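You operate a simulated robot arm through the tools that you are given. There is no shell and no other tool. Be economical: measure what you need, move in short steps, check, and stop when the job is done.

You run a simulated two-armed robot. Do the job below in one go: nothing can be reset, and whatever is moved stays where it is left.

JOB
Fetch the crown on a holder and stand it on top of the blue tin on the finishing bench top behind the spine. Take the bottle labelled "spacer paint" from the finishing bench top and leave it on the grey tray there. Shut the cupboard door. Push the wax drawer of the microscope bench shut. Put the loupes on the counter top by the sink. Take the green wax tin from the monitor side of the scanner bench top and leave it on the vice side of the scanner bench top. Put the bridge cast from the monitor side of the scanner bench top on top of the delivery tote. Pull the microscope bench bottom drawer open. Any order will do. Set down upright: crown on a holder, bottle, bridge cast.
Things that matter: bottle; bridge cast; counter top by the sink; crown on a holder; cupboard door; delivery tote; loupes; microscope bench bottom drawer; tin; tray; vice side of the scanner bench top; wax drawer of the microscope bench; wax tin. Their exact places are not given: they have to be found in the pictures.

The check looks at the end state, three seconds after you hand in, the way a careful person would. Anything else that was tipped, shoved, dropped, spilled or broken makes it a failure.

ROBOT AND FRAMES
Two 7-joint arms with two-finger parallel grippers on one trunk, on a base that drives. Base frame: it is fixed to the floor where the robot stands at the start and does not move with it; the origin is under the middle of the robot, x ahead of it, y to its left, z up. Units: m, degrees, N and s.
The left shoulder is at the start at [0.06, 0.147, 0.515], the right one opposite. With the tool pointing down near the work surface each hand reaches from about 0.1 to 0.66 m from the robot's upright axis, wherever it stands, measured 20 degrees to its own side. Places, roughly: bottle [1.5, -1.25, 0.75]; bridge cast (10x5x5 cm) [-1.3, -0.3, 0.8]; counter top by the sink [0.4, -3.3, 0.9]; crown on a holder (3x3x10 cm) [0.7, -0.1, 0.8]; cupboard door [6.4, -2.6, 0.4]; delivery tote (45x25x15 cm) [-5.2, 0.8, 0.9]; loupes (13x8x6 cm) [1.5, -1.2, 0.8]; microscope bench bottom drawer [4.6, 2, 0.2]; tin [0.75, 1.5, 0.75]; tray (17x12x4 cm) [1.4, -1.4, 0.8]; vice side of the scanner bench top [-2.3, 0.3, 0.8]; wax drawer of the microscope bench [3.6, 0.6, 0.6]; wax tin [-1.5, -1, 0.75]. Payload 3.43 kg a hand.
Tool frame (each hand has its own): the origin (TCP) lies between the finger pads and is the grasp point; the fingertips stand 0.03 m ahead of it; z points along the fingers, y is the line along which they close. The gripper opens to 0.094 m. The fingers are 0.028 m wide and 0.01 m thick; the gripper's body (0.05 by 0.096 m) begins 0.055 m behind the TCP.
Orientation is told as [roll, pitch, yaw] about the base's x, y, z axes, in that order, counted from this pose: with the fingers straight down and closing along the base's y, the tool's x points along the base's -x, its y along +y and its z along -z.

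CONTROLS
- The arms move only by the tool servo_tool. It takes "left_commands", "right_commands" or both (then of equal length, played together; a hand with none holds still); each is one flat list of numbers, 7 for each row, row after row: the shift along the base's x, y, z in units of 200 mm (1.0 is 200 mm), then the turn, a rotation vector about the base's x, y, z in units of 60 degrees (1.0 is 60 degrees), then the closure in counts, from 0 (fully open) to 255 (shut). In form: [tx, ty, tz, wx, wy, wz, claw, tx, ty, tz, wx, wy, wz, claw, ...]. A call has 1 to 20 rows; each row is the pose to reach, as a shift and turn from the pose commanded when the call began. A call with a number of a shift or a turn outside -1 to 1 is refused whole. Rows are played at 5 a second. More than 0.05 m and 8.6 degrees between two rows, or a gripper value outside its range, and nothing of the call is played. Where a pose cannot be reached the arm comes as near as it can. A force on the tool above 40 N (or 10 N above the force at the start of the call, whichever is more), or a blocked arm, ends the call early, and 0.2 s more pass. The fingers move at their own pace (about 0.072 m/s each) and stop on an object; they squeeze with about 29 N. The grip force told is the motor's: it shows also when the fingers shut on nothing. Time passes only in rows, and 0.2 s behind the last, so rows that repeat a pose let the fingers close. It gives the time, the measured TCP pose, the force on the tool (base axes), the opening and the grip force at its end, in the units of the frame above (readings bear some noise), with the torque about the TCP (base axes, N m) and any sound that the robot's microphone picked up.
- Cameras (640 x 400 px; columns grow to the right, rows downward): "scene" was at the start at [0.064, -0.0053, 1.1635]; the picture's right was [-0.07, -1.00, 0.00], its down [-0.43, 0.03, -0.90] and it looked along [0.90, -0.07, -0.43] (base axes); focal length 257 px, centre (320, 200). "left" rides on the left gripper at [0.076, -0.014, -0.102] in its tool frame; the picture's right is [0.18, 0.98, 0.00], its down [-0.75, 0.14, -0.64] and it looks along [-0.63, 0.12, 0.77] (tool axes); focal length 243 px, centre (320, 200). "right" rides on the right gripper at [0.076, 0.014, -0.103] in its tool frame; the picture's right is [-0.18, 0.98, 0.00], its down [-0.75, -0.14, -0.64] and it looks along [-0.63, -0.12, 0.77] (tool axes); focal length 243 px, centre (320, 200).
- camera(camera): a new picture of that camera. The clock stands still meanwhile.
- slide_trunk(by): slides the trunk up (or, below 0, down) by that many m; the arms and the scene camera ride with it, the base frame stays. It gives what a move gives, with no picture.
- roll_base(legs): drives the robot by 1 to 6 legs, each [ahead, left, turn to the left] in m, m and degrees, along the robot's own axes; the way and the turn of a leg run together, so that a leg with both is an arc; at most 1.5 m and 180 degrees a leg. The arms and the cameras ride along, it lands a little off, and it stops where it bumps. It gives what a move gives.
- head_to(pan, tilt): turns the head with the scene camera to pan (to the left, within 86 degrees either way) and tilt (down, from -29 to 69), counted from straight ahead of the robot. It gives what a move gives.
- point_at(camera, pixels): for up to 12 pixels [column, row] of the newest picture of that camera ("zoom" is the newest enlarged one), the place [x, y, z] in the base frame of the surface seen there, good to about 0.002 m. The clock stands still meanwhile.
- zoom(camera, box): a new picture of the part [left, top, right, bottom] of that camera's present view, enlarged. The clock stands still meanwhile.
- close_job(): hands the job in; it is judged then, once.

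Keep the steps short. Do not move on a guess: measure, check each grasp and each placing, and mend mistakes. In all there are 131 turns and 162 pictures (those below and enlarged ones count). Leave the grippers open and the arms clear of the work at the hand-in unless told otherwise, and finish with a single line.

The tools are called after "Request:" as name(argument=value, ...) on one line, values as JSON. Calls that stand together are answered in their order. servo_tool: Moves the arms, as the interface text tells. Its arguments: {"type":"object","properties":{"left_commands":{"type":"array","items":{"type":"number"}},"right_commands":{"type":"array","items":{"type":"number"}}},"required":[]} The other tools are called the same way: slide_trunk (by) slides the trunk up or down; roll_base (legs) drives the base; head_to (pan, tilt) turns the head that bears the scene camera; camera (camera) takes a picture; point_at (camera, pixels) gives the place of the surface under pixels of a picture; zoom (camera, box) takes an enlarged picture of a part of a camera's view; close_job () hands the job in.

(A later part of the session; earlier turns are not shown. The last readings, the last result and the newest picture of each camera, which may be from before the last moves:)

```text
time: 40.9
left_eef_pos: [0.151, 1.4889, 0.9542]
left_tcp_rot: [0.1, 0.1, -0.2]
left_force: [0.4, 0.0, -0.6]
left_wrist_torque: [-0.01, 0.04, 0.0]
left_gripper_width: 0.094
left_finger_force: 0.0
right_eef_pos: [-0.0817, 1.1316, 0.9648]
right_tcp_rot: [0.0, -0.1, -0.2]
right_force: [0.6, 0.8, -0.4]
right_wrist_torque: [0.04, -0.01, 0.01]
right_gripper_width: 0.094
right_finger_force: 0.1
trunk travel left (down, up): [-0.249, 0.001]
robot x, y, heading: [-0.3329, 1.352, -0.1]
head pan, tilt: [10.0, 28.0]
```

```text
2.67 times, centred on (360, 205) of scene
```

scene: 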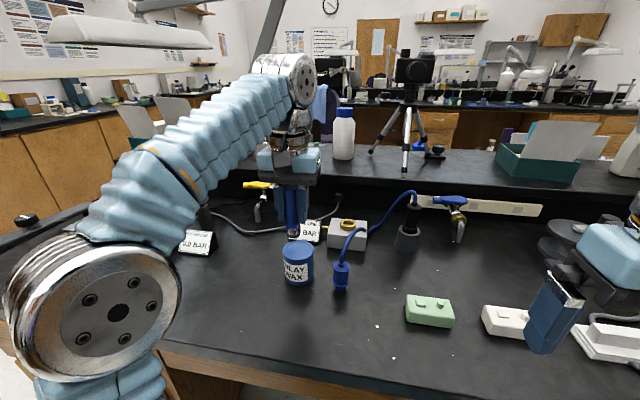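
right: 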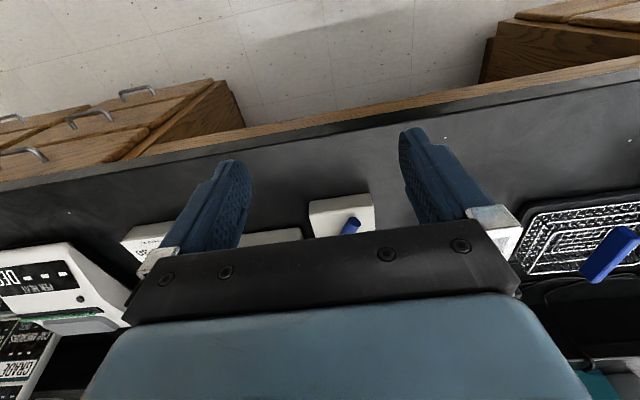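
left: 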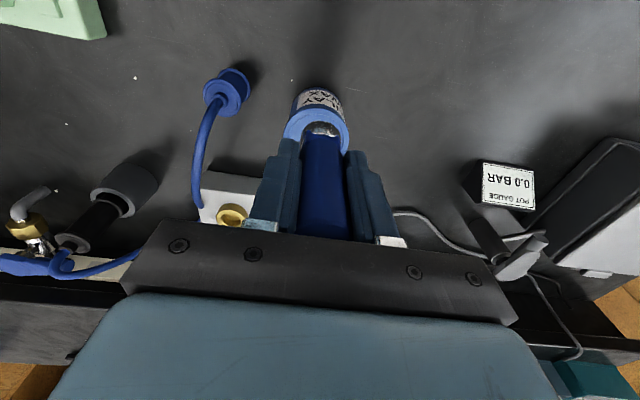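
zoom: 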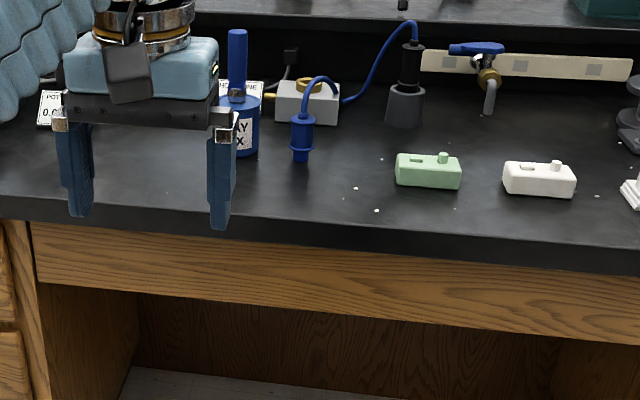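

Crown is standing on the tin. Next the scanner bench behind me: I tuck the left hand a little and turn round.

Request:
servo_tool(left_commands=[-0.24, -0.05, 0, 0, 0, 0, 0, -0.48, -0.1, 0, 0, 0, 0, 0, -0.72, -0.15, 0, 0, 0, 0, 0, -0.9, -0.2, 0, 0, 0, 0, 0])

Request:
roll_base(legs=[[0, 0, 180]])

Request:
head_to(pan=40, tilt=20)

Request:
camera(camera="scene")

```text
time: 41.9
left_eef_pos: [-0.0286, 1.4499, 0.9536]
left_tcp_rot: [0.1, 0.1, -0.2]
left_force: [-0.1, -0.1, -0.4]
left_wrist_torque: [0.0, 0.01, 0.0]
left_gripper_width: 0.0941
left_finger_force: 0.1
right_eef_pos: [-0.0798, 1.1332, 0.9661]
right_tcp_rot: [0.0, 0.0, -0.1]
right_force: [-0.8, -0.7, -0.5]
right_wrist_torque: [-0.01, 0.01, -0.01]
right_gripper_width: 0.094
right_finger_force: 0.0
trunk travel left (down, up): [-0.249, 0.001]
robot x, y, heading: [-0.3325, 1.3573, -0.4]
head pan, tilt: [10.0, 28.0]
```

```text
time: 49.7
left_eef_pos: [-0.6384, 1.2527, 0.9527]
left_tcp_rot: [0.2, 0.2, -179.6]
left_force: [-1.2, -0.6, 0.1]
left_wrist_torque: [0.03, -0.01, 0.02]
left_gripper_width: 0.0939
left_finger_force: 0.1
right_eef_pos: [-0.5904, 1.5713, 0.966]
right_tcp_rot: [-0.1, 0.1, -179.5]
right_force: [0.9, -0.1, -0.2]
right_wrist_torque: [-0.04, -0.02, -0.02]
right_gripper_width: 0.0942
right_finger_force: 0.0
trunk travel left (down, up): [-0.249, 0.001]
robot x, y, heading: [-0.3342, 1.3546, -179.2]
head pan, tilt: [10.0, 28.0]
```

```text
time: 50.6
left_eef_pos: [-0.639, 1.2539, 0.9525]
left_tcp_rot: [0.1, 0.0, -179.5]
left_force: [-0.2, -0.4, 0.0]
left_wrist_torque: [-0.03, 0.0, 0.01]
left_gripper_width: 0.094
left_finger_force: 0.1
right_eef_pos: [-0.5886, 1.5716, 0.9664]
right_tcp_rot: [0.0, 0.0, -179.5]
right_force: [1.0, 0.0, 0.1]
right_wrist_torque: [-0.03, 0.03, 0.0]
right_gripper_width: 0.0941
right_finger_force: 0.0
trunk travel left (down, up): [-0.249, 0.001]
robot x, y, heading: [-0.3335, 1.356, -179.5]
head pan, tilt: [40.0, 20.0]
```

```text
130 pictures are left
```

scene: 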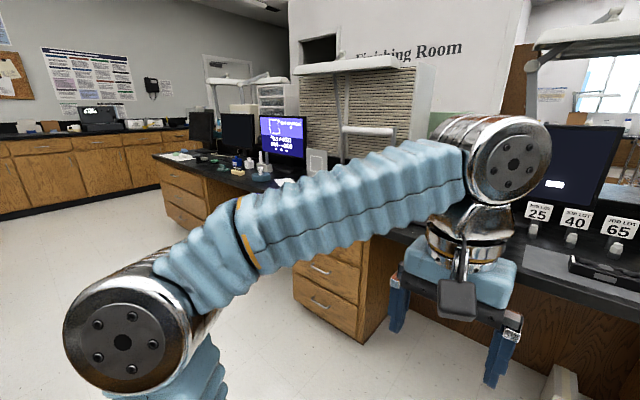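

Scanner bench monitors are to my left. I strafe left 1.5 m to stand before it (about y -0.15).

Request:
roll_base(legs=[[0, 1.5, 0], [0, 0.4, 0]])

Request:
head_to(pan=5, tilt=25)

Request:
camera(camera="scene")

```text
time: 60.1
left_eef_pos: [-0.6461, -0.6201, 0.9542]
left_tcp_rot: [0.0, 0.0, 179.8]
left_force: [0.4, -0.4, 0.0]
left_wrist_torque: [-0.02, -0.02, -0.01]
left_gripper_width: 0.094
left_finger_force: 0.1
right_eef_pos: [-0.5939, -0.3021, 0.966]
right_tcp_rot: [0.0, 0.0, 179.8]
right_force: [0.8, 0.9, -0.3]
right_wrist_torque: [0.0, 0.0, 0.03]
right_gripper_width: 0.094
right_finger_force: 0.1
trunk travel left (down, up): [-0.249, 0.001]
robot x, y, heading: [-0.3384, -0.5263, 179.8]
head pan, tilt: [40.0, 20.0]
```

```text
time: 61.1
left_eef_pos: [-0.6467, -0.6203, 0.9535]
left_tcp_rot: [0.0, 0.1, 180.0]
left_force: [0.8, -0.1, 0.0]
left_wrist_torque: [-0.01, -0.01, 0.02]
left_gripper_width: 0.0942
left_finger_force: 0.0
right_eef_pos: [-0.5931, -0.3044, 0.9662]
right_tcp_rot: [0.0, 0.0, 179.9]
right_force: [-0.2, -0.3, 0.9]
right_wrist_torque: [0.02, -0.04, 0.03]
right_gripper_width: 0.0937
right_finger_force: 0.0
trunk travel left (down, up): [-0.249, 0.001]
robot x, y, heading: [-0.3402, -0.5236, 180.0]
head pan, tilt: [5.0, 25.0]
```

```text
129 pictures are left
```

scene: 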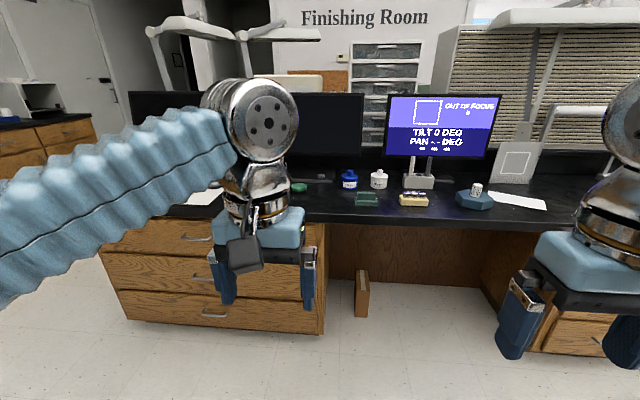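

Request:
zoom(camera="scene", box=[280, 150, 440, 250])

Request:
zoom(camera="scene", box=[390, 130, 550, 230])

Request:
point_at(camera="scene", pixels=[[299, 187], [367, 199], [413, 199], [349, 179], [378, 179], [474, 197], [478, 186], [420, 182], [440, 130], [190, 200], [330, 218]])

```text
4.00 times, centred on (360, 200) of scene
```

zoom: 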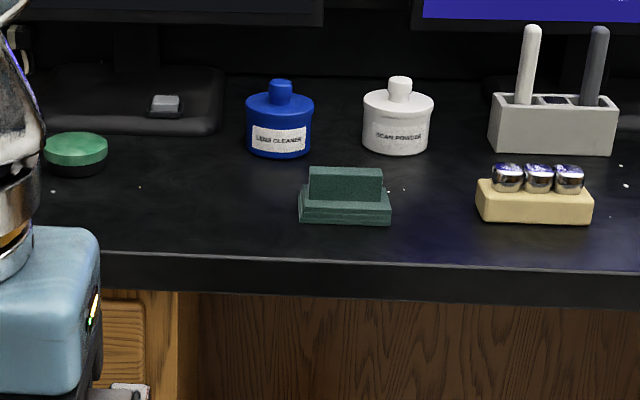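

```text
4.00 times, centred on (470, 180) of scene
```

zoom: 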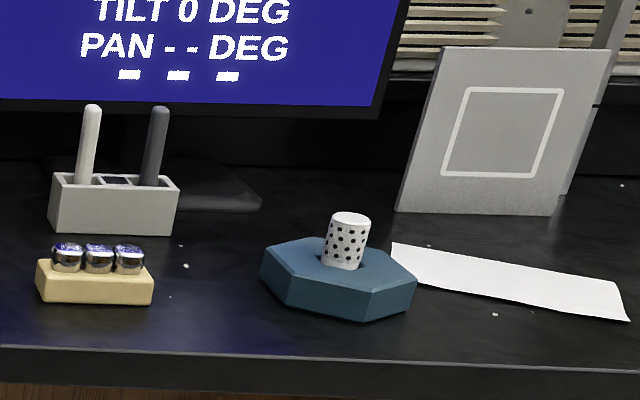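

```text
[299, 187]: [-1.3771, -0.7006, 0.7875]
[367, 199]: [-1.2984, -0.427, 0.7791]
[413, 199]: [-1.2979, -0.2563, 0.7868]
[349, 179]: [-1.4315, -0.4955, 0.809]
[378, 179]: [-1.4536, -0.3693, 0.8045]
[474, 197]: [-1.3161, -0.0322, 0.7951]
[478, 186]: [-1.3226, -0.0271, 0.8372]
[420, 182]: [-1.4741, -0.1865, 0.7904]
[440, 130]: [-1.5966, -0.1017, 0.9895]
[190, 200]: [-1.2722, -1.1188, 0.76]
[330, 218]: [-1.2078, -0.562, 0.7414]
```

The bridge cast (yellow block, three metal caps) is at [-1.30, -0.26]. A green-lidded round tin is at [-1.38, -0.70]; the hint says further left, so I look there too.

Request:
head_to(pan=52, tilt=20)

Request:
camera(camera="scene")

```text
time: 62.2
left_eef_pos: [-0.6458, -0.6208, 0.9531]
left_tcp_rot: [0.1, 0.2, 180.0]
left_force: [0.2, -0.5, 0.1]
left_wrist_torque: [0.01, -0.01, 0.01]
left_gripper_width: 0.0939
left_finger_force: 0.0
right_eef_pos: [-0.5936, -0.3051, 0.9648]
right_tcp_rot: [0.1, 0.0, 179.8]
right_force: [-0.1, 0.4, 0.5]
right_wrist_torque: [0.01, -0.01, 0.01]
right_gripper_width: 0.0945
right_finger_force: 0.1
trunk travel left (down, up): [-0.249, 0.001]
robot x, y, heading: [-0.3426, -0.5255, 179.9]
head pan, tilt: [52.0, 20.0]
```

```text
126 pictures are left
```

scene: 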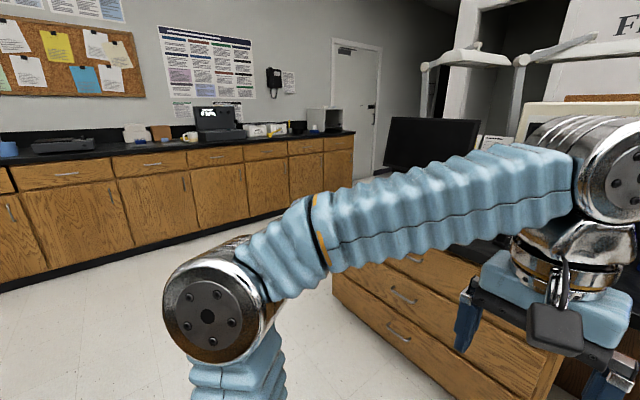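

Request:
roll_base(legs=[[0, 0.45, 0]])

Request:
head_to(pan=-3, tilt=25)

Request:
camera(camera="scene")

Request:
zoom(camera="scene", box=[230, 140, 430, 265])

```text
time: 64.9
left_eef_pos: [-0.6454, -1.07, 0.9523]
left_tcp_rot: [0.1, 0.1, -179.6]
left_force: [-0.7, 0.9, -0.3]
left_wrist_torque: [-0.03, 0.01, 0.02]
left_gripper_width: 0.0938
left_finger_force: 0.0
right_eef_pos: [-0.5942, -0.7523, 0.9658]
right_tcp_rot: [0.0, 0.0, -179.6]
right_force: [0.6, -0.1, -0.7]
right_wrist_torque: [-0.04, -0.02, -0.02]
right_gripper_width: 0.094
right_finger_force: 0.1
trunk travel left (down, up): [-0.249, 0.001]
robot x, y, heading: [-0.34, -0.968, -179.8]
head pan, tilt: [52.0, 20.0]
```

```text
time: 66.2
left_eef_pos: [-0.6456, -1.0684, 0.9539]
left_tcp_rot: [0.1, 0.1, -179.6]
left_force: [0.2, 0.0, -0.2]
left_wrist_torque: [-0.01, 0.01, -0.04]
left_gripper_width: 0.094
left_finger_force: 0.1
right_eef_pos: [-0.5945, -0.7516, 0.9667]
right_tcp_rot: [0.0, 0.0, -179.7]
right_force: [-0.7, -0.4, 0.0]
right_wrist_torque: [-0.01, 0.0, 0.0]
right_gripper_width: 0.0939
right_finger_force: 0.1
trunk travel left (down, up): [-0.249, 0.001]
robot x, y, heading: [-0.3397, -0.9711, -180.0]
head pan, tilt: [-3.0, 25.0]
```

```text
125 pictures are left
```

scene: 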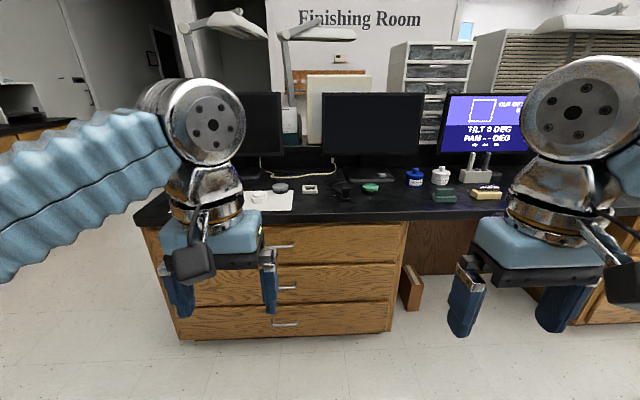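

```text
3.20 times, centred on (330, 202) of scene
```

zoom: 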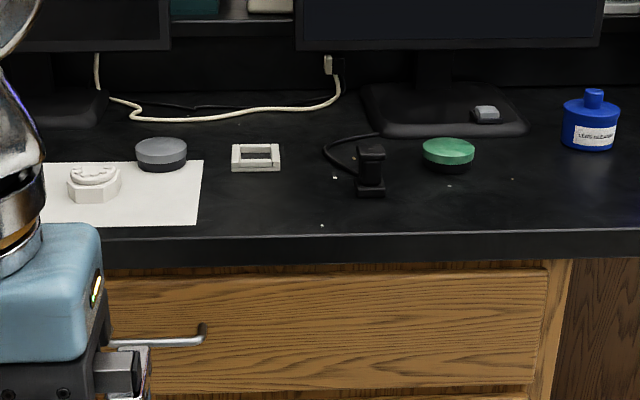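

The green tin is at zoom (448,153). I measure it, the cast, the bench edge and the brown box on the floor.

Request:
point_at(camera="zoom", pixels=[[448, 146], [424, 152], [473, 152], [448, 165], [448, 140], [400, 240], [590, 95]])

Request:
point_at(camera="scene", pixels=[[408, 305], [410, 270], [420, 290], [401, 300], [487, 195], [475, 192], [500, 195], [395, 325], [440, 255]])

```text
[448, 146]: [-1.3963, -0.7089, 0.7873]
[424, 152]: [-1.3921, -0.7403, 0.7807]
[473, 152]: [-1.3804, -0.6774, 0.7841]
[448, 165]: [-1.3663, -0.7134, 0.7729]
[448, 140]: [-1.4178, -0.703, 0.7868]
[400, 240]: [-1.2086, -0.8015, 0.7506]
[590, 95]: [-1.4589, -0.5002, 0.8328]
```

```text
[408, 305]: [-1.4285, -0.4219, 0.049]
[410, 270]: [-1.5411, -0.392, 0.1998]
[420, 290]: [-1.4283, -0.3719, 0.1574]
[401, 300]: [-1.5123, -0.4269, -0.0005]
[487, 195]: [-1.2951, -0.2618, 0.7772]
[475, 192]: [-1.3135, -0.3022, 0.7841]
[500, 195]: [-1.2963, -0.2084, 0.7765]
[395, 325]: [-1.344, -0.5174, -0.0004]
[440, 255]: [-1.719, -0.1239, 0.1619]
```

Tin centre [-1.394, -0.709], top 0.787; the floor box is deep behind. I drive to about (-0.82, -0.47), where both hands reach their objects.

Request:
roll_base(legs=[[0, -0.5, 0], [0.48, 0, 0]])

Request:
head_to(pan=0, tilt=35)

Request:
camera(camera="scene")

```text
time: 71.5
left_eef_pos: [-1.1179, -0.564, 0.9527]
left_tcp_rot: [0.2, 0.1, 179.9]
left_force: [-0.2, -0.6, -0.2]
left_wrist_torque: [0.0, 0.02, -0.02]
left_gripper_width: 0.094
left_finger_force: 0.0
right_eef_pos: [-1.065, -0.248, 0.9661]
right_tcp_rot: [0.0, 0.0, 179.9]
right_force: [0.3, -1.0, -1.5]
right_wrist_torque: [0.01, -0.02, 0.03]
right_gripper_width: 0.094
right_finger_force: 0.0
trunk travel left (down, up): [-0.249, 0.001]
robot x, y, heading: [-0.8146, -0.4678, 179.9]
head pan, tilt: [-3.0, 25.0]
```

```text
time: 72.2
left_eef_pos: [-1.1194, -0.5647, 0.9543]
left_tcp_rot: [0.0, 0.1, 179.9]
left_force: [-1.2, 0.0, 0.1]
left_wrist_torque: [0.0, 0.03, -0.02]
left_gripper_width: 0.0942
left_finger_force: 0.1
right_eef_pos: [-1.0658, -0.2488, 0.9663]
right_tcp_rot: [-0.1, 0.1, 179.9]
right_force: [-0.5, 0.0, -0.2]
right_wrist_torque: [0.01, -0.01, -0.02]
right_gripper_width: 0.0938
right_finger_force: 0.1
trunk travel left (down, up): [-0.249, 0.001]
robot x, y, heading: [-0.8121, -0.4695, 179.7]
head pan, tilt: [0.0, 35.0]
```

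```text
123 pictures are left
```

scene: 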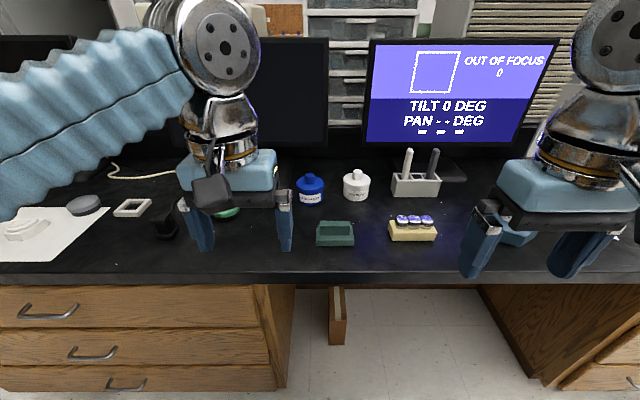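

Both hands: left goes toward above the tin, right toward above the cast while turning about z, both lowering to ~0.87.

Request:
servo_tool(left_commands=[-0.12, -0.09, -0.06, 0, 0, 0, 0, -0.24, -0.18, -0.12, 0, 0, 0, 0, -0.36, -0.27, -0.18, 0, 0, 0, 0, -0.48, -0.36, -0.24, 0, 0, 0, 0, -0.6, -0.45, -0.3, 0, 0, 0, 0, -0.72, -0.54, -0.36, 0, 0, 0, 0, -0.84, -0.63, -0.42, 0, 0, 0, 0, -0.96, -0.72, -0.45, 0, 0, 0, 0], right_commands=[-0.1, 0, -0.06, 0, 0, 0.1, 0, -0.2, 0, -0.12, 0, 0, 0.2, 0, -0.3, 0, -0.18, 0, 0, 0.3, 0, -0.4, 0, -0.24, 0, 0, 0.4, 0, -0.5, 0, -0.3, 0, 0, 0.5, 0, -0.6, 0, -0.36, 0, 0, 0.6, 0, -0.7, 0, -0.42, 0, 0, 0.7, 0, -0.8, 0, -0.45, 0, 0, 0.75, 0])

Request:
camera(camera="left")

Request:
camera(camera="right")

```text
time: 74.0
left_eef_pos: [-1.3108, -0.7096, 0.8618]
left_tcp_rot: [0.1, 0.1, 179.8]
left_force: [0.8, -0.3, 0.3]
left_wrist_torque: [-0.03, 0.04, 0.0]
left_gripper_width: 0.0939
left_finger_force: 0.1
right_eef_pos: [-1.224, -0.2477, 0.8764]
right_tcp_rot: [0.1, 0.0, -135.1]
right_force: [-0.4, 0.1, -0.1]
right_wrist_torque: [0.0, 0.02, -0.02]
right_gripper_width: 0.094
right_finger_force: 0.1
trunk travel left (down, up): [-0.249, 0.001]
robot x, y, heading: [-0.8101, -0.4674, 180.1]
head pan, tilt: [0.0, 35.0]
```

```text
122 pictures are left
```

left: 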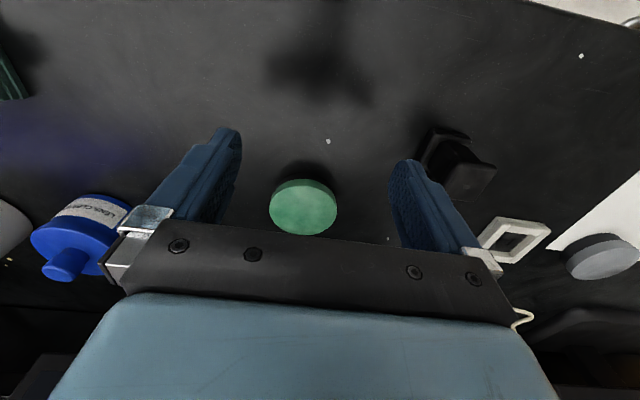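

```text
121 pictures are left
```

right: 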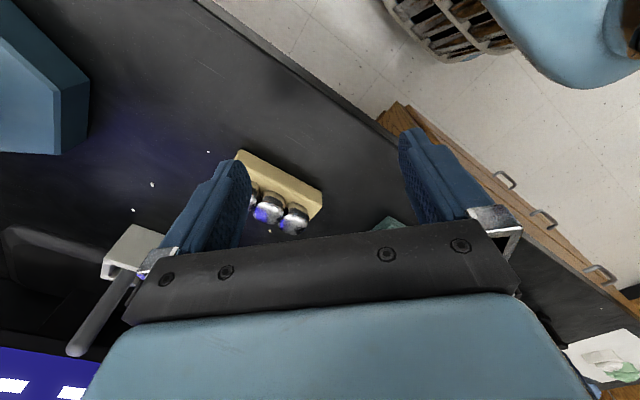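

Request:
point_at(camera="left", pixels=[[303, 208], [270, 208], [336, 208], [303, 183], [455, 160]])

Request:
point_at(camera="right", pixels=[[240, 155], [318, 192], [280, 172], [312, 215], [292, 222], [266, 212], [235, 165], [305, 205], [385, 222]])

```text
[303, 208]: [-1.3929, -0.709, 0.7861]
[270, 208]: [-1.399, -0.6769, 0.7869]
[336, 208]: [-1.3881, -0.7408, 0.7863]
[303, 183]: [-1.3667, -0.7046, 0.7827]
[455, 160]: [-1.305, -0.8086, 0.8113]
```

```text
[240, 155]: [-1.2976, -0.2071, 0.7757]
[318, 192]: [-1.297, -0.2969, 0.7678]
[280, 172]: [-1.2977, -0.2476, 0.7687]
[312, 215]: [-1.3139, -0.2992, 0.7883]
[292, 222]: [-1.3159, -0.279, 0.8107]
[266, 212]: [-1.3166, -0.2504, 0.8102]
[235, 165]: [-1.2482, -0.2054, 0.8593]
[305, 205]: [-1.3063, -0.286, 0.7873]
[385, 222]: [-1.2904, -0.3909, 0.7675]
```

Request:
servo_tool(left_commands=[-0.2, 0, 0, 0, 0, 0, 0, -0.41, 0, 0, 0, 0, 0, 0, -0.41, 0, 0, 0, 0, 0, 0, -0.41, 0, -0.1, 0, 0, 0, 0, -0.41, 0, -0.2, 0, 0, 0, 0, -0.41, 0, -0.28, 0, 0, 0, 0, -0.41, 0, -0.34, 0, 0, 0, 0, -0.41, 0, -0.34, 0, 0, 0, 0], right_commands=[-0.1, 0, 0, 0, 0, 0.11, 0, -0.2, 0, 0, 0, 0, 0.22, 0, -0.3, -0.01, 0, 0, 0, 0.33, 0, -0.4, -0.02, 0, 0, 0, 0.44, 0, -0.48, -0.025, 0, 0, 0, 0.55, 0, -0.48, -0.025, 0, 0, 0, 0.66, 0, -0.48, -0.025, 0, 0, 0, 0.755, 0, -0.48, -0.025, 0, 0, 0, 0.755, 0])

Request:
camera(camera="left")

Request:
camera(camera="right")

```text
time: 75.8
left_eef_pos: [-1.3927, -0.7085, 0.7948]
left_tcp_rot: [0.1, 0.1, 179.9]
left_force: [-0.5, 0.2, -0.8]
left_wrist_torque: [0.01, -0.01, 0.0]
left_gripper_width: 0.0939
left_finger_force: 0.1
right_eef_pos: [-1.3202, -0.2524, 0.8778]
right_tcp_rot: [0.0, 0.0, -89.7]
right_force: [-0.7, -0.2, -0.2]
right_wrist_torque: [-0.02, 0.02, 0.01]
right_gripper_width: 0.094
right_finger_force: 0.1
trunk travel left (down, up): [-0.249, 0.001]
robot x, y, heading: [-0.8114, -0.467, 179.9]
head pan, tilt: [0.0, 35.0]
```

```text
120 pictures are left
```

left: 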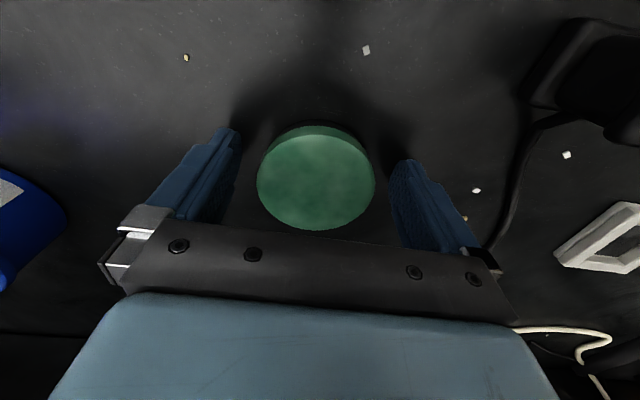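

```text
119 pictures are left
```

right: 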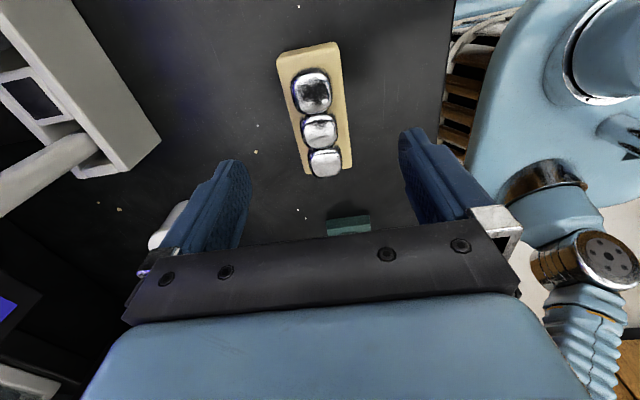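

Request:
point_at(camera="right", pixels=[[288, 60], [338, 50], [348, 165], [305, 172], [320, 130], [312, 92], [325, 162]])

```text
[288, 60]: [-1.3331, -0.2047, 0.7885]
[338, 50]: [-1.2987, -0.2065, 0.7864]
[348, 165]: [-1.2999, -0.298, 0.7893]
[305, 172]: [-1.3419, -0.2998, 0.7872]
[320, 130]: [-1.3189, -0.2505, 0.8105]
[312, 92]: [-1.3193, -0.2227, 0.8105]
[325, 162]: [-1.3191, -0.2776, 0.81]
```

Both aligned: cast centre [-1.319, -0.252]. Lower the right hand to 0.795, then close both.

Request:
servo_tool(left_commands=[0, 0, 0, 0, 0, 0, 255, 0, 0, 0, 0, 0, 0, 255, 0, 0, 0, 0, 0, 0, 255, 0, 0, 0, 0, 0, 0, 255, 0, 0, 0, 0, 0, 0, 255, 0, 0, 0, 0, 0, 0, 255, 0, 0, 0, 0, 0, 0, 255, 0, 0, 0, 0, 0, 0, 255, 0, 0, 0, 0, 0, 0, 255, 0, 0, 0, 0, 0, 0, 255], right_commands=[0, 0, -0.1, 0, 0, 0, 0, 0, 0, -0.2, 0, 0, 0, 0, 0, 0, -0.3, 0, 0, 0, 0, 0, 0, -0.38, 0, 0, 0, 0, 0, 0, -0.41, 0, 0, 0, 0, 0, 0, -0.41, 0, 0, 0, 0, 0, 0, -0.41, 0, 0, 0, 255, 0, 0, -0.41, 0, 0, 0, 255, 0, 0, -0.41, 0, 0, 0, 255, 0, 0, -0.41, 0, 0, 0, 255])

```text
time: 78.0
left_eef_pos: [-1.3924, -0.7086, 0.7949]
left_tcp_rot: [0.1, 0.1, 179.9]
left_force: [0.2, 0.1, -0.2]
left_wrist_torque: [0.0, -0.01, -0.02]
left_gripper_width: 0.0666
left_finger_force: 29.3
right_eef_pos: [-1.3214, -0.2517, 0.7937]
right_tcp_rot: [0.0, 0.0, -89.8]
right_force: [0.5, 0.0, -0.2]
right_wrist_torque: [0.04, -0.03, -0.07]
right_gripper_width: 0.0456
right_finger_force: 29.4
trunk travel left (down, up): [-0.249, 0.001]
robot x, y, heading: [-0.8155, -0.4672, 180.1]
head pan, tilt: [0.0, 35.0]
```

Both grips hold (67 mm and 46 mm). Lift and draw back.

Request:
servo_tool(left_commands=[0, 0, 0.15, 0, 0, 0, 255, 0.0, 0, 0.3, 0, 0, 0, 255, 0.2, 0.05, 0.4, 0, 0, 0, 255, 0.4, 0.1, 0.5, 0, 0, 0, 255, 0.6, 0.2, 0.6, 0, 0, 0, 255, 0.8, 0.3, 0.7, 0, 0, 0, 255, 0.95, 0.4, 0.75, 0, 0, 0, 255, 0.95, 0.4, 0.75, 0, 0, 0, 255], right_commands=[0, 0, 0.15, 0, 0, 0, 255, 0.0, 0, 0.3, 0, 0, 0, 255, 0.15, 0, 0.4, 0, 0, 0, 255, 0.3, 0, 0.5, 0, 0, 0, 255, 0.45, 0, 0.6, 0, 0, 0, 255, 0.6, 0, 0.7, 0, 0, 0, 255, 0.7, 0, 0.75, 0, 0, 0, 255, 0.7, 0, 0.75, 0, 0, 0, 255])

Request:
camera(camera="scene")

```text
time: 79.8
left_eef_pos: [-1.2001, -0.6297, 0.9447]
left_tcp_rot: [0.1, 0.1, 179.8]
left_force: [0.6, -0.2, -1.4]
left_wrist_torque: [0.0, 0.01, 0.0]
left_gripper_width: 0.0663
left_finger_force: 28.4
right_eef_pos: [-1.1787, -0.2505, 0.9455]
right_tcp_rot: [0.0, 0.1, -89.8]
right_force: [0.2, 0.3, -3.7]
right_wrist_torque: [0.01, 0.0, 0.01]
right_gripper_width: 0.0457
right_finger_force: 29.3
trunk travel left (down, up): [-0.249, 0.001]
robot x, y, heading: [-0.8147, -0.4694, 180.2]
head pan, tilt: [0.0, 35.0]
```

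```text
118 pictures are left
```

scene: 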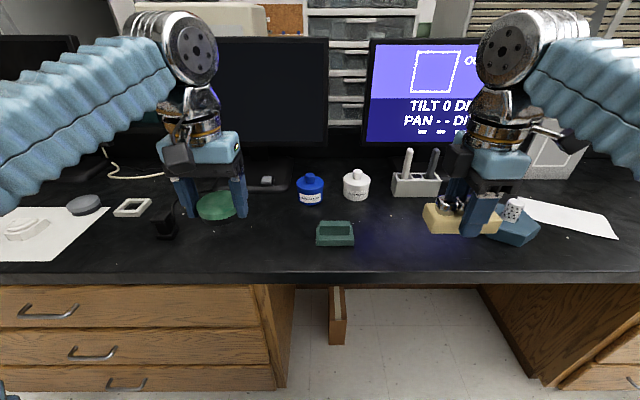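

Both held clear. I back out and go left (−y) to see round the end of the scanner bench.

Request:
roll_base(legs=[[-0.45, 0, 0], [0, 1.4, 0]])

Request:
head_to(pan=0, tilt=10)

Request:
camera(camera="scene")

```text
time: 88.8
left_eef_pos: [-0.7686, -1.9621, 0.944]
left_tcp_rot: [0.2, 0.1, 179.4]
left_force: [-0.2, -0.4, -1.2]
left_wrist_torque: [0.01, -0.01, 0.01]
left_gripper_width: 0.0663
left_finger_force: 29.3
right_eef_pos: [-0.7434, -1.5828, 0.945]
right_tcp_rot: [0.1, 0.1, -90.3]
right_force: [0.0, 0.8, -4.3]
right_wrist_torque: [-0.04, -0.02, -0.02]
right_gripper_width: 0.0458
right_finger_force: 28.8
trunk travel left (down, up): [-0.249, 0.001]
robot x, y, heading: [-0.3779, -1.8052, 179.1]
head pan, tilt: [0.0, 35.0]
```

```text
time: 89.7
left_eef_pos: [-0.768, -1.9627, 0.9435]
left_tcp_rot: [0.1, 0.0, 179.4]
left_force: [-0.6, 0.1, -0.6]
left_wrist_torque: [0.0, -0.01, -0.02]
left_gripper_width: 0.0663
left_finger_force: 29.2
right_eef_pos: [-0.7448, -1.5829, 0.9434]
right_tcp_rot: [0.1, -0.1, -90.3]
right_force: [-0.3, -1.0, -4.2]
right_wrist_torque: [0.03, -0.02, 0.01]
right_gripper_width: 0.0459
right_finger_force: 29.0
trunk travel left (down, up): [-0.249, 0.001]
robot x, y, heading: [-0.3768, -1.8044, 179.5]
head pan, tilt: [0.0, 10.0]
```

```text
117 pictures are left
```

scene: 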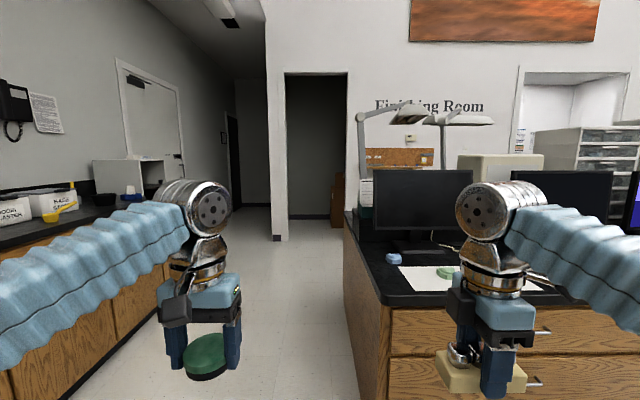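

Request:
point_at(camera="scene", pixels=[[350, 300], [385, 300], [100, 360], [280, 240], [345, 215], [300, 215], [355, 330], [260, 300], [430, 105], [340, 225], [265, 215], [400, 90]])

```text
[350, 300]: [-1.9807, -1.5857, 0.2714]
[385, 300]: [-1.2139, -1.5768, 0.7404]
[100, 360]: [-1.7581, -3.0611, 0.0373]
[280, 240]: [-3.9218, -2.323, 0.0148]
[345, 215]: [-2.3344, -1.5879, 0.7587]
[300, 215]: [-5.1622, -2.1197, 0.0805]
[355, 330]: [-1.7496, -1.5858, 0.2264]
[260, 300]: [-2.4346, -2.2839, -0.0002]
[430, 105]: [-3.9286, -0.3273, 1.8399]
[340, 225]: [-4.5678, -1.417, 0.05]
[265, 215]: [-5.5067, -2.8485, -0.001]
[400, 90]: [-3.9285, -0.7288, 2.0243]
```

The aisle round the bench end is clear (y −1.59 to −3.06); wall at x −3.92. I drive down it and turn right to look along the rear side.

Request:
roll_base(legs=[[0, 0.45, 0], [1.45, 0, 0], [1.25, 0, 0], [0, 0, -90]])

Request:
camera(camera="scene")

```text
time: 108.9
left_eef_pos: [-3.2299, -1.8442, 0.942]
left_tcp_rot: [0.1, 0.1, 88.7]
left_force: [0.4, -0.2, -2.1]
left_wrist_torque: [-0.02, 0.0, 0.0]
left_gripper_width: 0.0662
left_finger_force: 29.2
right_eef_pos: [-2.8509, -1.8723, 0.9439]
right_tcp_rot: [0.0, 0.1, 179.0]
right_force: [0.5, 0.0, -4.9]
right_wrist_torque: [-0.02, -0.01, -0.01]
right_gripper_width: 0.0457
right_finger_force: 29.4
trunk travel left (down, up): [-0.249, 0.001]
robot x, y, heading: [-3.0757, -2.2403, 88.8]
head pan, tilt: [0.0, 10.0]
```

```text
116 pictures are left
```

scene: 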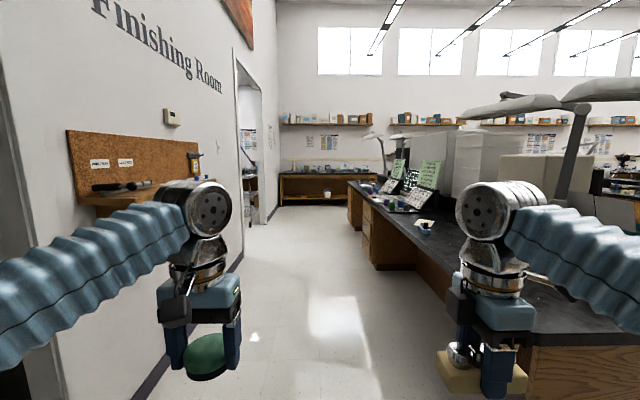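

Request:
point_at(camera="scene", pixels=[[243, 210], [264, 200], [370, 235], [420, 240], [430, 260], [350, 190], [470, 250], [300, 195], [252, 170], [425, 225], [400, 205], [180, 310]])

Request:
zoom(camera="scene", box=[340, 150, 470, 250])

```text
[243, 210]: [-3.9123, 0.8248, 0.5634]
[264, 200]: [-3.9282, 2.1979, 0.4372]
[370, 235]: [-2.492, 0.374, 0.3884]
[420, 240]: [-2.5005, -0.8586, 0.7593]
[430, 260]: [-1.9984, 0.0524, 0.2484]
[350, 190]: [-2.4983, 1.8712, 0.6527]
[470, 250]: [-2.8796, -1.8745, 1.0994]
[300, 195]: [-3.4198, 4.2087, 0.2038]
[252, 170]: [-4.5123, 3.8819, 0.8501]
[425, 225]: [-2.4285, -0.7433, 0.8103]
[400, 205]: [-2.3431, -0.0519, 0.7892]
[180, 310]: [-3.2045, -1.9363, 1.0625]
```

```text
4.00 times, centred on (405, 200) of scene
```

zoom: 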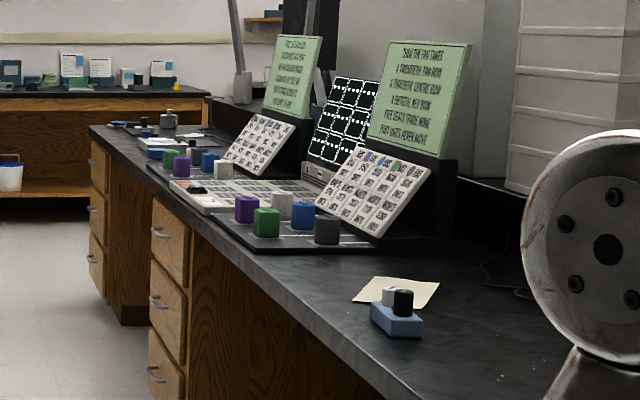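

Vice side: bench edge x −2.5, free area near y −1.2. I drive ahead 0.9 m and turn right to face the bench.

Request:
roll_base(legs=[[0.9, 0, 0], [0, 0, -89]])

Request:
head_to(pan=5, tilt=28)

Request:
camera(camera="scene")

Request:
point_at(camera="scene", pixels=[[320, 220], [320, 200], [300, 230], [340, 230], [320, 260], [320, 300], [280, 220], [260, 240]])

```text
time: 117.3
left_eef_pos: [-2.669, -1.1644, 0.9425]
left_tcp_rot: [0.1, 0.1, 1.5]
left_force: [0.0, 0.9, -1.4]
left_wrist_torque: [0.0, 0.01, -0.02]
left_gripper_width: 0.066
left_finger_force: 29.3
right_eef_pos: [-2.6788, -1.546, 0.9459]
right_tcp_rot: [0.0, 0.0, 91.8]
right_force: [-0.2, -0.8, -3.3]
right_wrist_torque: [-0.01, 0.0, -0.01]
right_gripper_width: 0.0454
right_finger_force: 29.3
trunk travel left (down, up): [-0.249, 0.001]
robot x, y, heading: [-3.054, -1.3398, 1.7]
head pan, tilt: [0.0, 10.0]
```

```text
time: 118.1
left_eef_pos: [-2.669, -1.1638, 0.9433]
left_tcp_rot: [0.1, 0.1, 1.4]
left_force: [1.1, 0.2, -1.2]
left_wrist_torque: [0.02, -0.03, 0.02]
left_gripper_width: 0.0659
left_finger_force: 28.9
right_eef_pos: [-2.6796, -1.5444, 0.9443]
right_tcp_rot: [0.0, 0.0, 91.8]
right_force: [-0.1, 0.2, -4.6]
right_wrist_torque: [0.02, 0.01, 0.0]
right_gripper_width: 0.0458
right_finger_force: 28.7
trunk travel left (down, up): [-0.249, 0.001]
robot x, y, heading: [-3.0543, -1.3353, 1.4]
head pan, tilt: [5.0, 28.0]
```

```text
114 pictures are left
```

scene: 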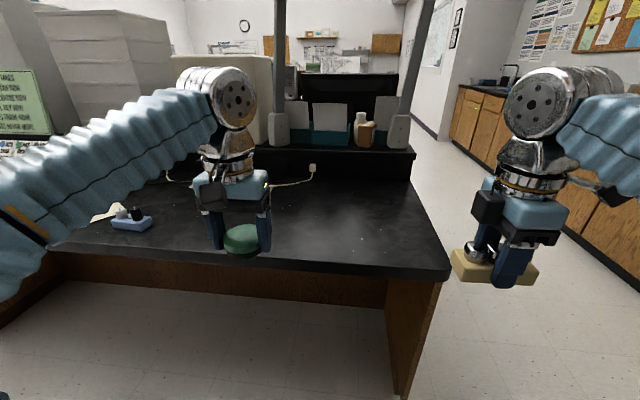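

```text
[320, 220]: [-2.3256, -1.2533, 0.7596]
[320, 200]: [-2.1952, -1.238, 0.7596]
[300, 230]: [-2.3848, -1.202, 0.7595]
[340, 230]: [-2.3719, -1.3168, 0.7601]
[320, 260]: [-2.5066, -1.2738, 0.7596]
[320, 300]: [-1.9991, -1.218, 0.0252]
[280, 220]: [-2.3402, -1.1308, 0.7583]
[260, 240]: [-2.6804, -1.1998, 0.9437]
```

Clear bench ahead. Drive 0.2 m, then reach out and lower the tin at about [-2.33, -1.16].

Request:
roll_base(legs=[[0.2, 0, 0]])

Request:
servo_tool(left_commands=[0.15, 0, -0.12, 0, 0, 0, 255, 0.3, 0, -0.24, 0, 0, 0, 255, 0.45, 0, -0.36, 0, 0, 0, 255, 0.6, 0, -0.48, 0, 0, 0, 255, 0.65, 0, -0.6, 0, 0, 0, 255, 0.65, 0, -0.66, 0, 0, 0, 255, 0.65, 0, -0.7, 0, 0, 0, 255, 0.65, 0, -0.7, 0, 0, 0, 255])

```text
time: 119.8
left_eef_pos: [-2.4625, -1.1595, 0.9438]
left_tcp_rot: [0.1, 0.1, 1.6]
left_force: [0.2, 0.3, -0.9]
left_wrist_torque: [0.01, -0.04, -0.01]
left_gripper_width: 0.0661
left_finger_force: 28.7
right_eef_pos: [-2.4732, -1.5409, 0.9439]
right_tcp_rot: [-0.1, -0.1, 91.8]
right_force: [-0.7, 0.5, -4.6]
right_wrist_torque: [-0.02, -0.03, 0.0]
right_gripper_width: 0.0458
right_finger_force: 28.7
trunk travel left (down, up): [-0.249, 0.001]
robot x, y, heading: [-2.8477, -1.3334, 1.5]
head pan, tilt: [5.0, 28.0]
```

```text
time: 121.6
left_eef_pos: [-2.3336, -1.1591, 0.8022]
left_tcp_rot: [0.1, 0.1, 1.5]
left_force: [0.7, 0.4, -1.9]
left_wrist_torque: [-0.02, -0.01, 0.02]
left_gripper_width: 0.0662
left_finger_force: 29.2
right_eef_pos: [-2.4734, -1.5412, 0.9439]
right_tcp_rot: [0.0, -0.1, 91.9]
right_force: [0.1, -0.5, -4.1]
right_wrist_torque: [0.02, 0.02, 0.03]
right_gripper_width: 0.0459
right_finger_force: 28.9
trunk travel left (down, up): [-0.249, 0.001]
robot x, y, heading: [-2.8461, -1.3325, 1.3]
head pan, tilt: [5.0, 28.0]
```

Now the last 7 mm in small steps, then open.

Request:
servo_tool(left_commands=[0, 0, -0.01, 0, 0, 0, 255, 0, 0, -0.02, 0, 0, 0, 255, 0, 0, -0.03, 0, 0, 0, 255, 0, 0, -0.034, 0, 0, 0, 255, 0, 0, -0.034, 0, 0, 0, 200, 0, 0, -0.034, 0, 0, 0, 100, 0, 0, -0.034, 0, 0, 0, 0, 0, 0, -0.034, 0, 0, 0, 0, 0, 0, -0.034, 0, 0, 0, 0])

Request:
servo_tool(left_commands=[0, 0, 0.2, 0, 0, 0, 0, 0, 0, 0.4, 0, 0, 0, 0, -0.15, 0, 0.5, 0, 0, 0, 0, -0.3, 0, 0.6, 0, 0, 0, 0, -0.5, 0, 0.7, 0, 0, 0, 0, -0.7, 0, 0.75, 0, 0, 0, 0, -0.7, 0, 0.75, 0, 0, 0, 0])

Request:
camera(camera="scene")

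```text
time: 123.6
left_eef_pos: [-2.3335, -1.1594, 0.7974]
left_tcp_rot: [0.0, 0.2, 1.5]
left_force: [0.2, 0.6, 0.1]
left_wrist_torque: [-0.03, 0.01, 0.03]
left_gripper_width: 0.0939
left_finger_force: 0.0
right_eef_pos: [-2.4739, -1.5395, 0.9448]
right_tcp_rot: [0.0, 0.0, 91.8]
right_force: [-0.6, 1.1, -4.5]
right_wrist_torque: [0.0, 0.01, -0.02]
right_gripper_width: 0.046
right_finger_force: 29.1
trunk travel left (down, up): [-0.249, 0.001]
robot x, y, heading: [-2.8452, -1.3299, 1.7]
head pan, tilt: [5.0, 28.0]
```

```text
time: 125.2
left_eef_pos: [-2.4693, -1.159, 0.9454]
left_tcp_rot: [0.1, 0.1, 1.5]
left_force: [-0.6, -0.4, 0.6]
left_wrist_torque: [0.03, 0.02, 0.0]
left_gripper_width: 0.0939
left_finger_force: 0.1
right_eef_pos: [-2.4731, -1.5409, 0.9446]
right_tcp_rot: [0.0, 0.1, 91.9]
right_force: [0.7, 0.3, -4.3]
right_wrist_torque: [0.01, 0.0, -0.01]
right_gripper_width: 0.0456
right_finger_force: 29.5
trunk travel left (down, up): [-0.249, 0.001]
robot x, y, heading: [-2.8466, -1.3302, 1.5]
head pan, tilt: [5.0, 28.0]
```

```text
113 pictures are left
```

scene: 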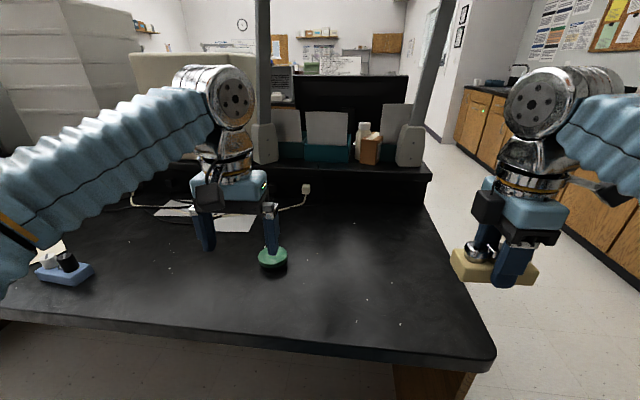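

Tin stands on the vice side. Now to the doorway in the wall x −3.92 (y about 0.9–2.1): back off, turn left, drive along, turn left to face it.

Request:
roll_base(legs=[[-0.4, 0, 0], [0, 0, 88.5], [1.45, 0, 0], [1.35, 0, 0], [0, 0, 90]])

Request:
head_to(pan=0, tilt=15)

Request:
camera(camera="scene")

```text
time: 148.5
left_eef_pos: [-3.6256, 1.3433, 0.9447]
left_tcp_rot: [0.1, 0.2, 177.8]
left_force: [-0.5, -1.1, -0.6]
left_wrist_torque: [0.02, 0.02, -0.02]
left_gripper_width: 0.094
left_finger_force: 0.0
right_eef_pos: [-3.5976, 1.7226, 0.9447]
right_tcp_rot: [-0.1, 0.1, -92.0]
right_force: [0.1, -0.3, -4.0]
right_wrist_torque: [-0.01, -0.01, -0.02]
right_gripper_width: 0.0457
right_finger_force: 28.9
trunk travel left (down, up): [-0.249, 0.001]
robot x, y, heading: [-3.2415, 1.4922, 177.5]
head pan, tilt: [5.0, 28.0]
```

```text
time: 149.2
left_eef_pos: [-3.6241, 1.3436, 0.945]
left_tcp_rot: [0.0, 0.1, 177.8]
left_force: [0.6, 0.8, -0.1]
left_wrist_torque: [0.02, 0.02, 0.01]
left_gripper_width: 0.0936
left_finger_force: 0.0
right_eef_pos: [-3.5975, 1.7234, 0.944]
right_tcp_rot: [0.0, 0.1, -91.9]
right_force: [-1.2, 0.4, -4.4]
right_wrist_torque: [0.01, 0.0, -0.01]
right_gripper_width: 0.0458
right_finger_force: 29.2
trunk travel left (down, up): [-0.249, 0.001]
robot x, y, heading: [-3.236, 1.4884, 177.7]
head pan, tilt: [0.0, 15.0]
```

```text
112 pictures are left
```

scene: 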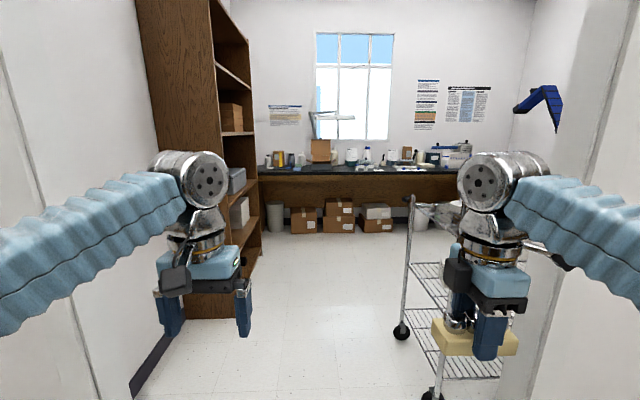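

Request:
point_at(camera="scene", pixels=[[237, 182], [240, 212], [255, 200], [190, 120], [215, 310], [405, 330], [410, 210], [85, 320], [545, 300], [430, 380], [440, 290], [350, 172]])

Request:
zoom(camera="scene", box=[180, 100, 420, 250])

```text
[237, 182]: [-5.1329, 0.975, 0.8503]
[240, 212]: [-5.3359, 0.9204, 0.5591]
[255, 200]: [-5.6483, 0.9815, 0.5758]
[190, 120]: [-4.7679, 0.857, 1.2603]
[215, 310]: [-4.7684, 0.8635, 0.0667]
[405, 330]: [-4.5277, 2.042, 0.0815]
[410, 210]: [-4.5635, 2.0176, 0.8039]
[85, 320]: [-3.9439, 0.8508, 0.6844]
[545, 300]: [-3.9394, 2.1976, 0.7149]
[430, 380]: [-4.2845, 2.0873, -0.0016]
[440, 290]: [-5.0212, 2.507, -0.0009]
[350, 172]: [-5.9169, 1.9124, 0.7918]
```

```text
2.67 times, centred on (300, 175) of scene
```

zoom: 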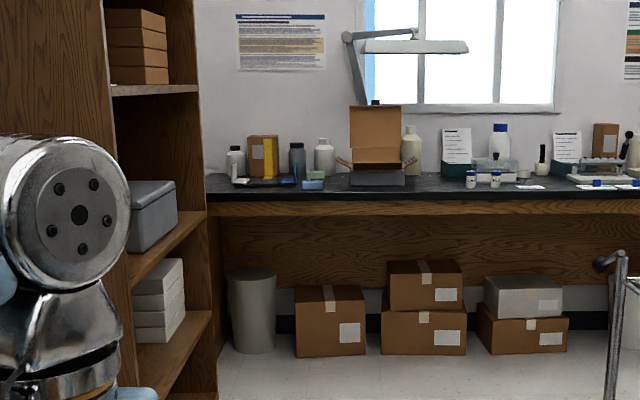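

The grey tote stands on a shelf of the bookcase, front at y≈0.98, x≈−5.13. I drive through the doorway and turn left to face it.

Request:
roll_base(legs=[[0, 0, 2.5], [1.4, 0, 0], [0.45, 0, 0], [0, 0, 90]])

Request:
head_to(pan=0, tilt=20)

Request:
camera(camera="scene")

```text
time: 162.6
left_eef_pos: [-4.904, 1.0808, 0.9455]
left_tcp_rot: [0.0, 0.1, -90.9]
left_force: [0.1, 0.5, 0.4]
left_wrist_torque: [0.02, -0.03, 0.01]
left_gripper_width: 0.094
left_finger_force: 0.1
right_eef_pos: [-5.2848, 1.1001, 0.9439]
right_tcp_rot: [0.1, 0.0, -0.6]
right_force: [-0.7, 0.2, -3.6]
right_wrist_torque: [0.01, -0.02, -0.01]
right_gripper_width: 0.0459
right_finger_force: 29.4
trunk travel left (down, up): [-0.249, 0.001]
robot x, y, heading: [-5.0608, 1.4608, -91.0]
head pan, tilt: [0.0, 15.0]
```

```text
time: 163.2
left_eef_pos: [-4.9049, 1.081, 0.9454]
left_tcp_rot: [0.1, 0.1, -90.9]
left_force: [0.5, 0.1, 0.3]
left_wrist_torque: [-0.01, -0.02, -0.01]
left_gripper_width: 0.094
left_finger_force: 0.0
right_eef_pos: [-5.2844, 1.1001, 0.9437]
right_tcp_rot: [0.1, 0.1, -0.6]
right_force: [0.1, -1.2, -3.9]
right_wrist_torque: [0.01, 0.01, 0.02]
right_gripper_width: 0.0456
right_finger_force: 28.8
trunk travel left (down, up): [-0.249, 0.001]
robot x, y, heading: [-5.064, 1.4627, -90.9]
head pan, tilt: [0.0, 20.0]
```

```text
110 pictures are left
```

scene: 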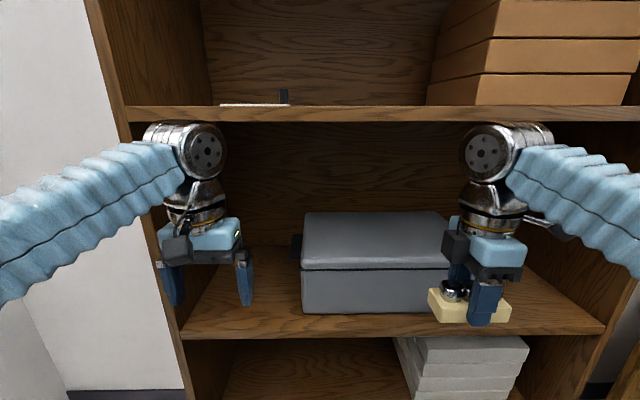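

Request:
point_at(camera="scene", pixels=[[375, 225], [310, 255], [435, 215], [308, 215], [375, 264], [375, 290], [300, 115], [375, 318], [480, 115], [130, 140], [250, 110], [375, 240]])

Request:
zoom(camera="scene", box=[270, 180, 510, 330])

```text
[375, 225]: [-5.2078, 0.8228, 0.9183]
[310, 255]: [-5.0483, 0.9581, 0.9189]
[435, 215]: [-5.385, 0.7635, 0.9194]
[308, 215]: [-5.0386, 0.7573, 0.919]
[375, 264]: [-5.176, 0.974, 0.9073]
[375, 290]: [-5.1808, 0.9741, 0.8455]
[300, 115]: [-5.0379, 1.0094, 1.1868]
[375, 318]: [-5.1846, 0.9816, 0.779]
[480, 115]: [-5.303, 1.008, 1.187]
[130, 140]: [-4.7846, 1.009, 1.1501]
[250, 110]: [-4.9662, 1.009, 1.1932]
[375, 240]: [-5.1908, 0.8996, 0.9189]
```

```text
2.67 times, centred on (390, 255) of scene
```

zoom: 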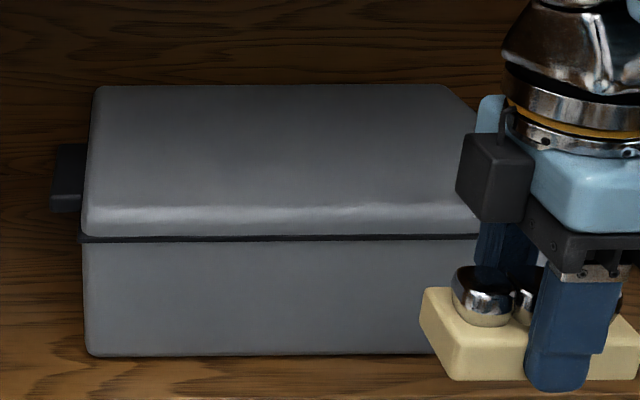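

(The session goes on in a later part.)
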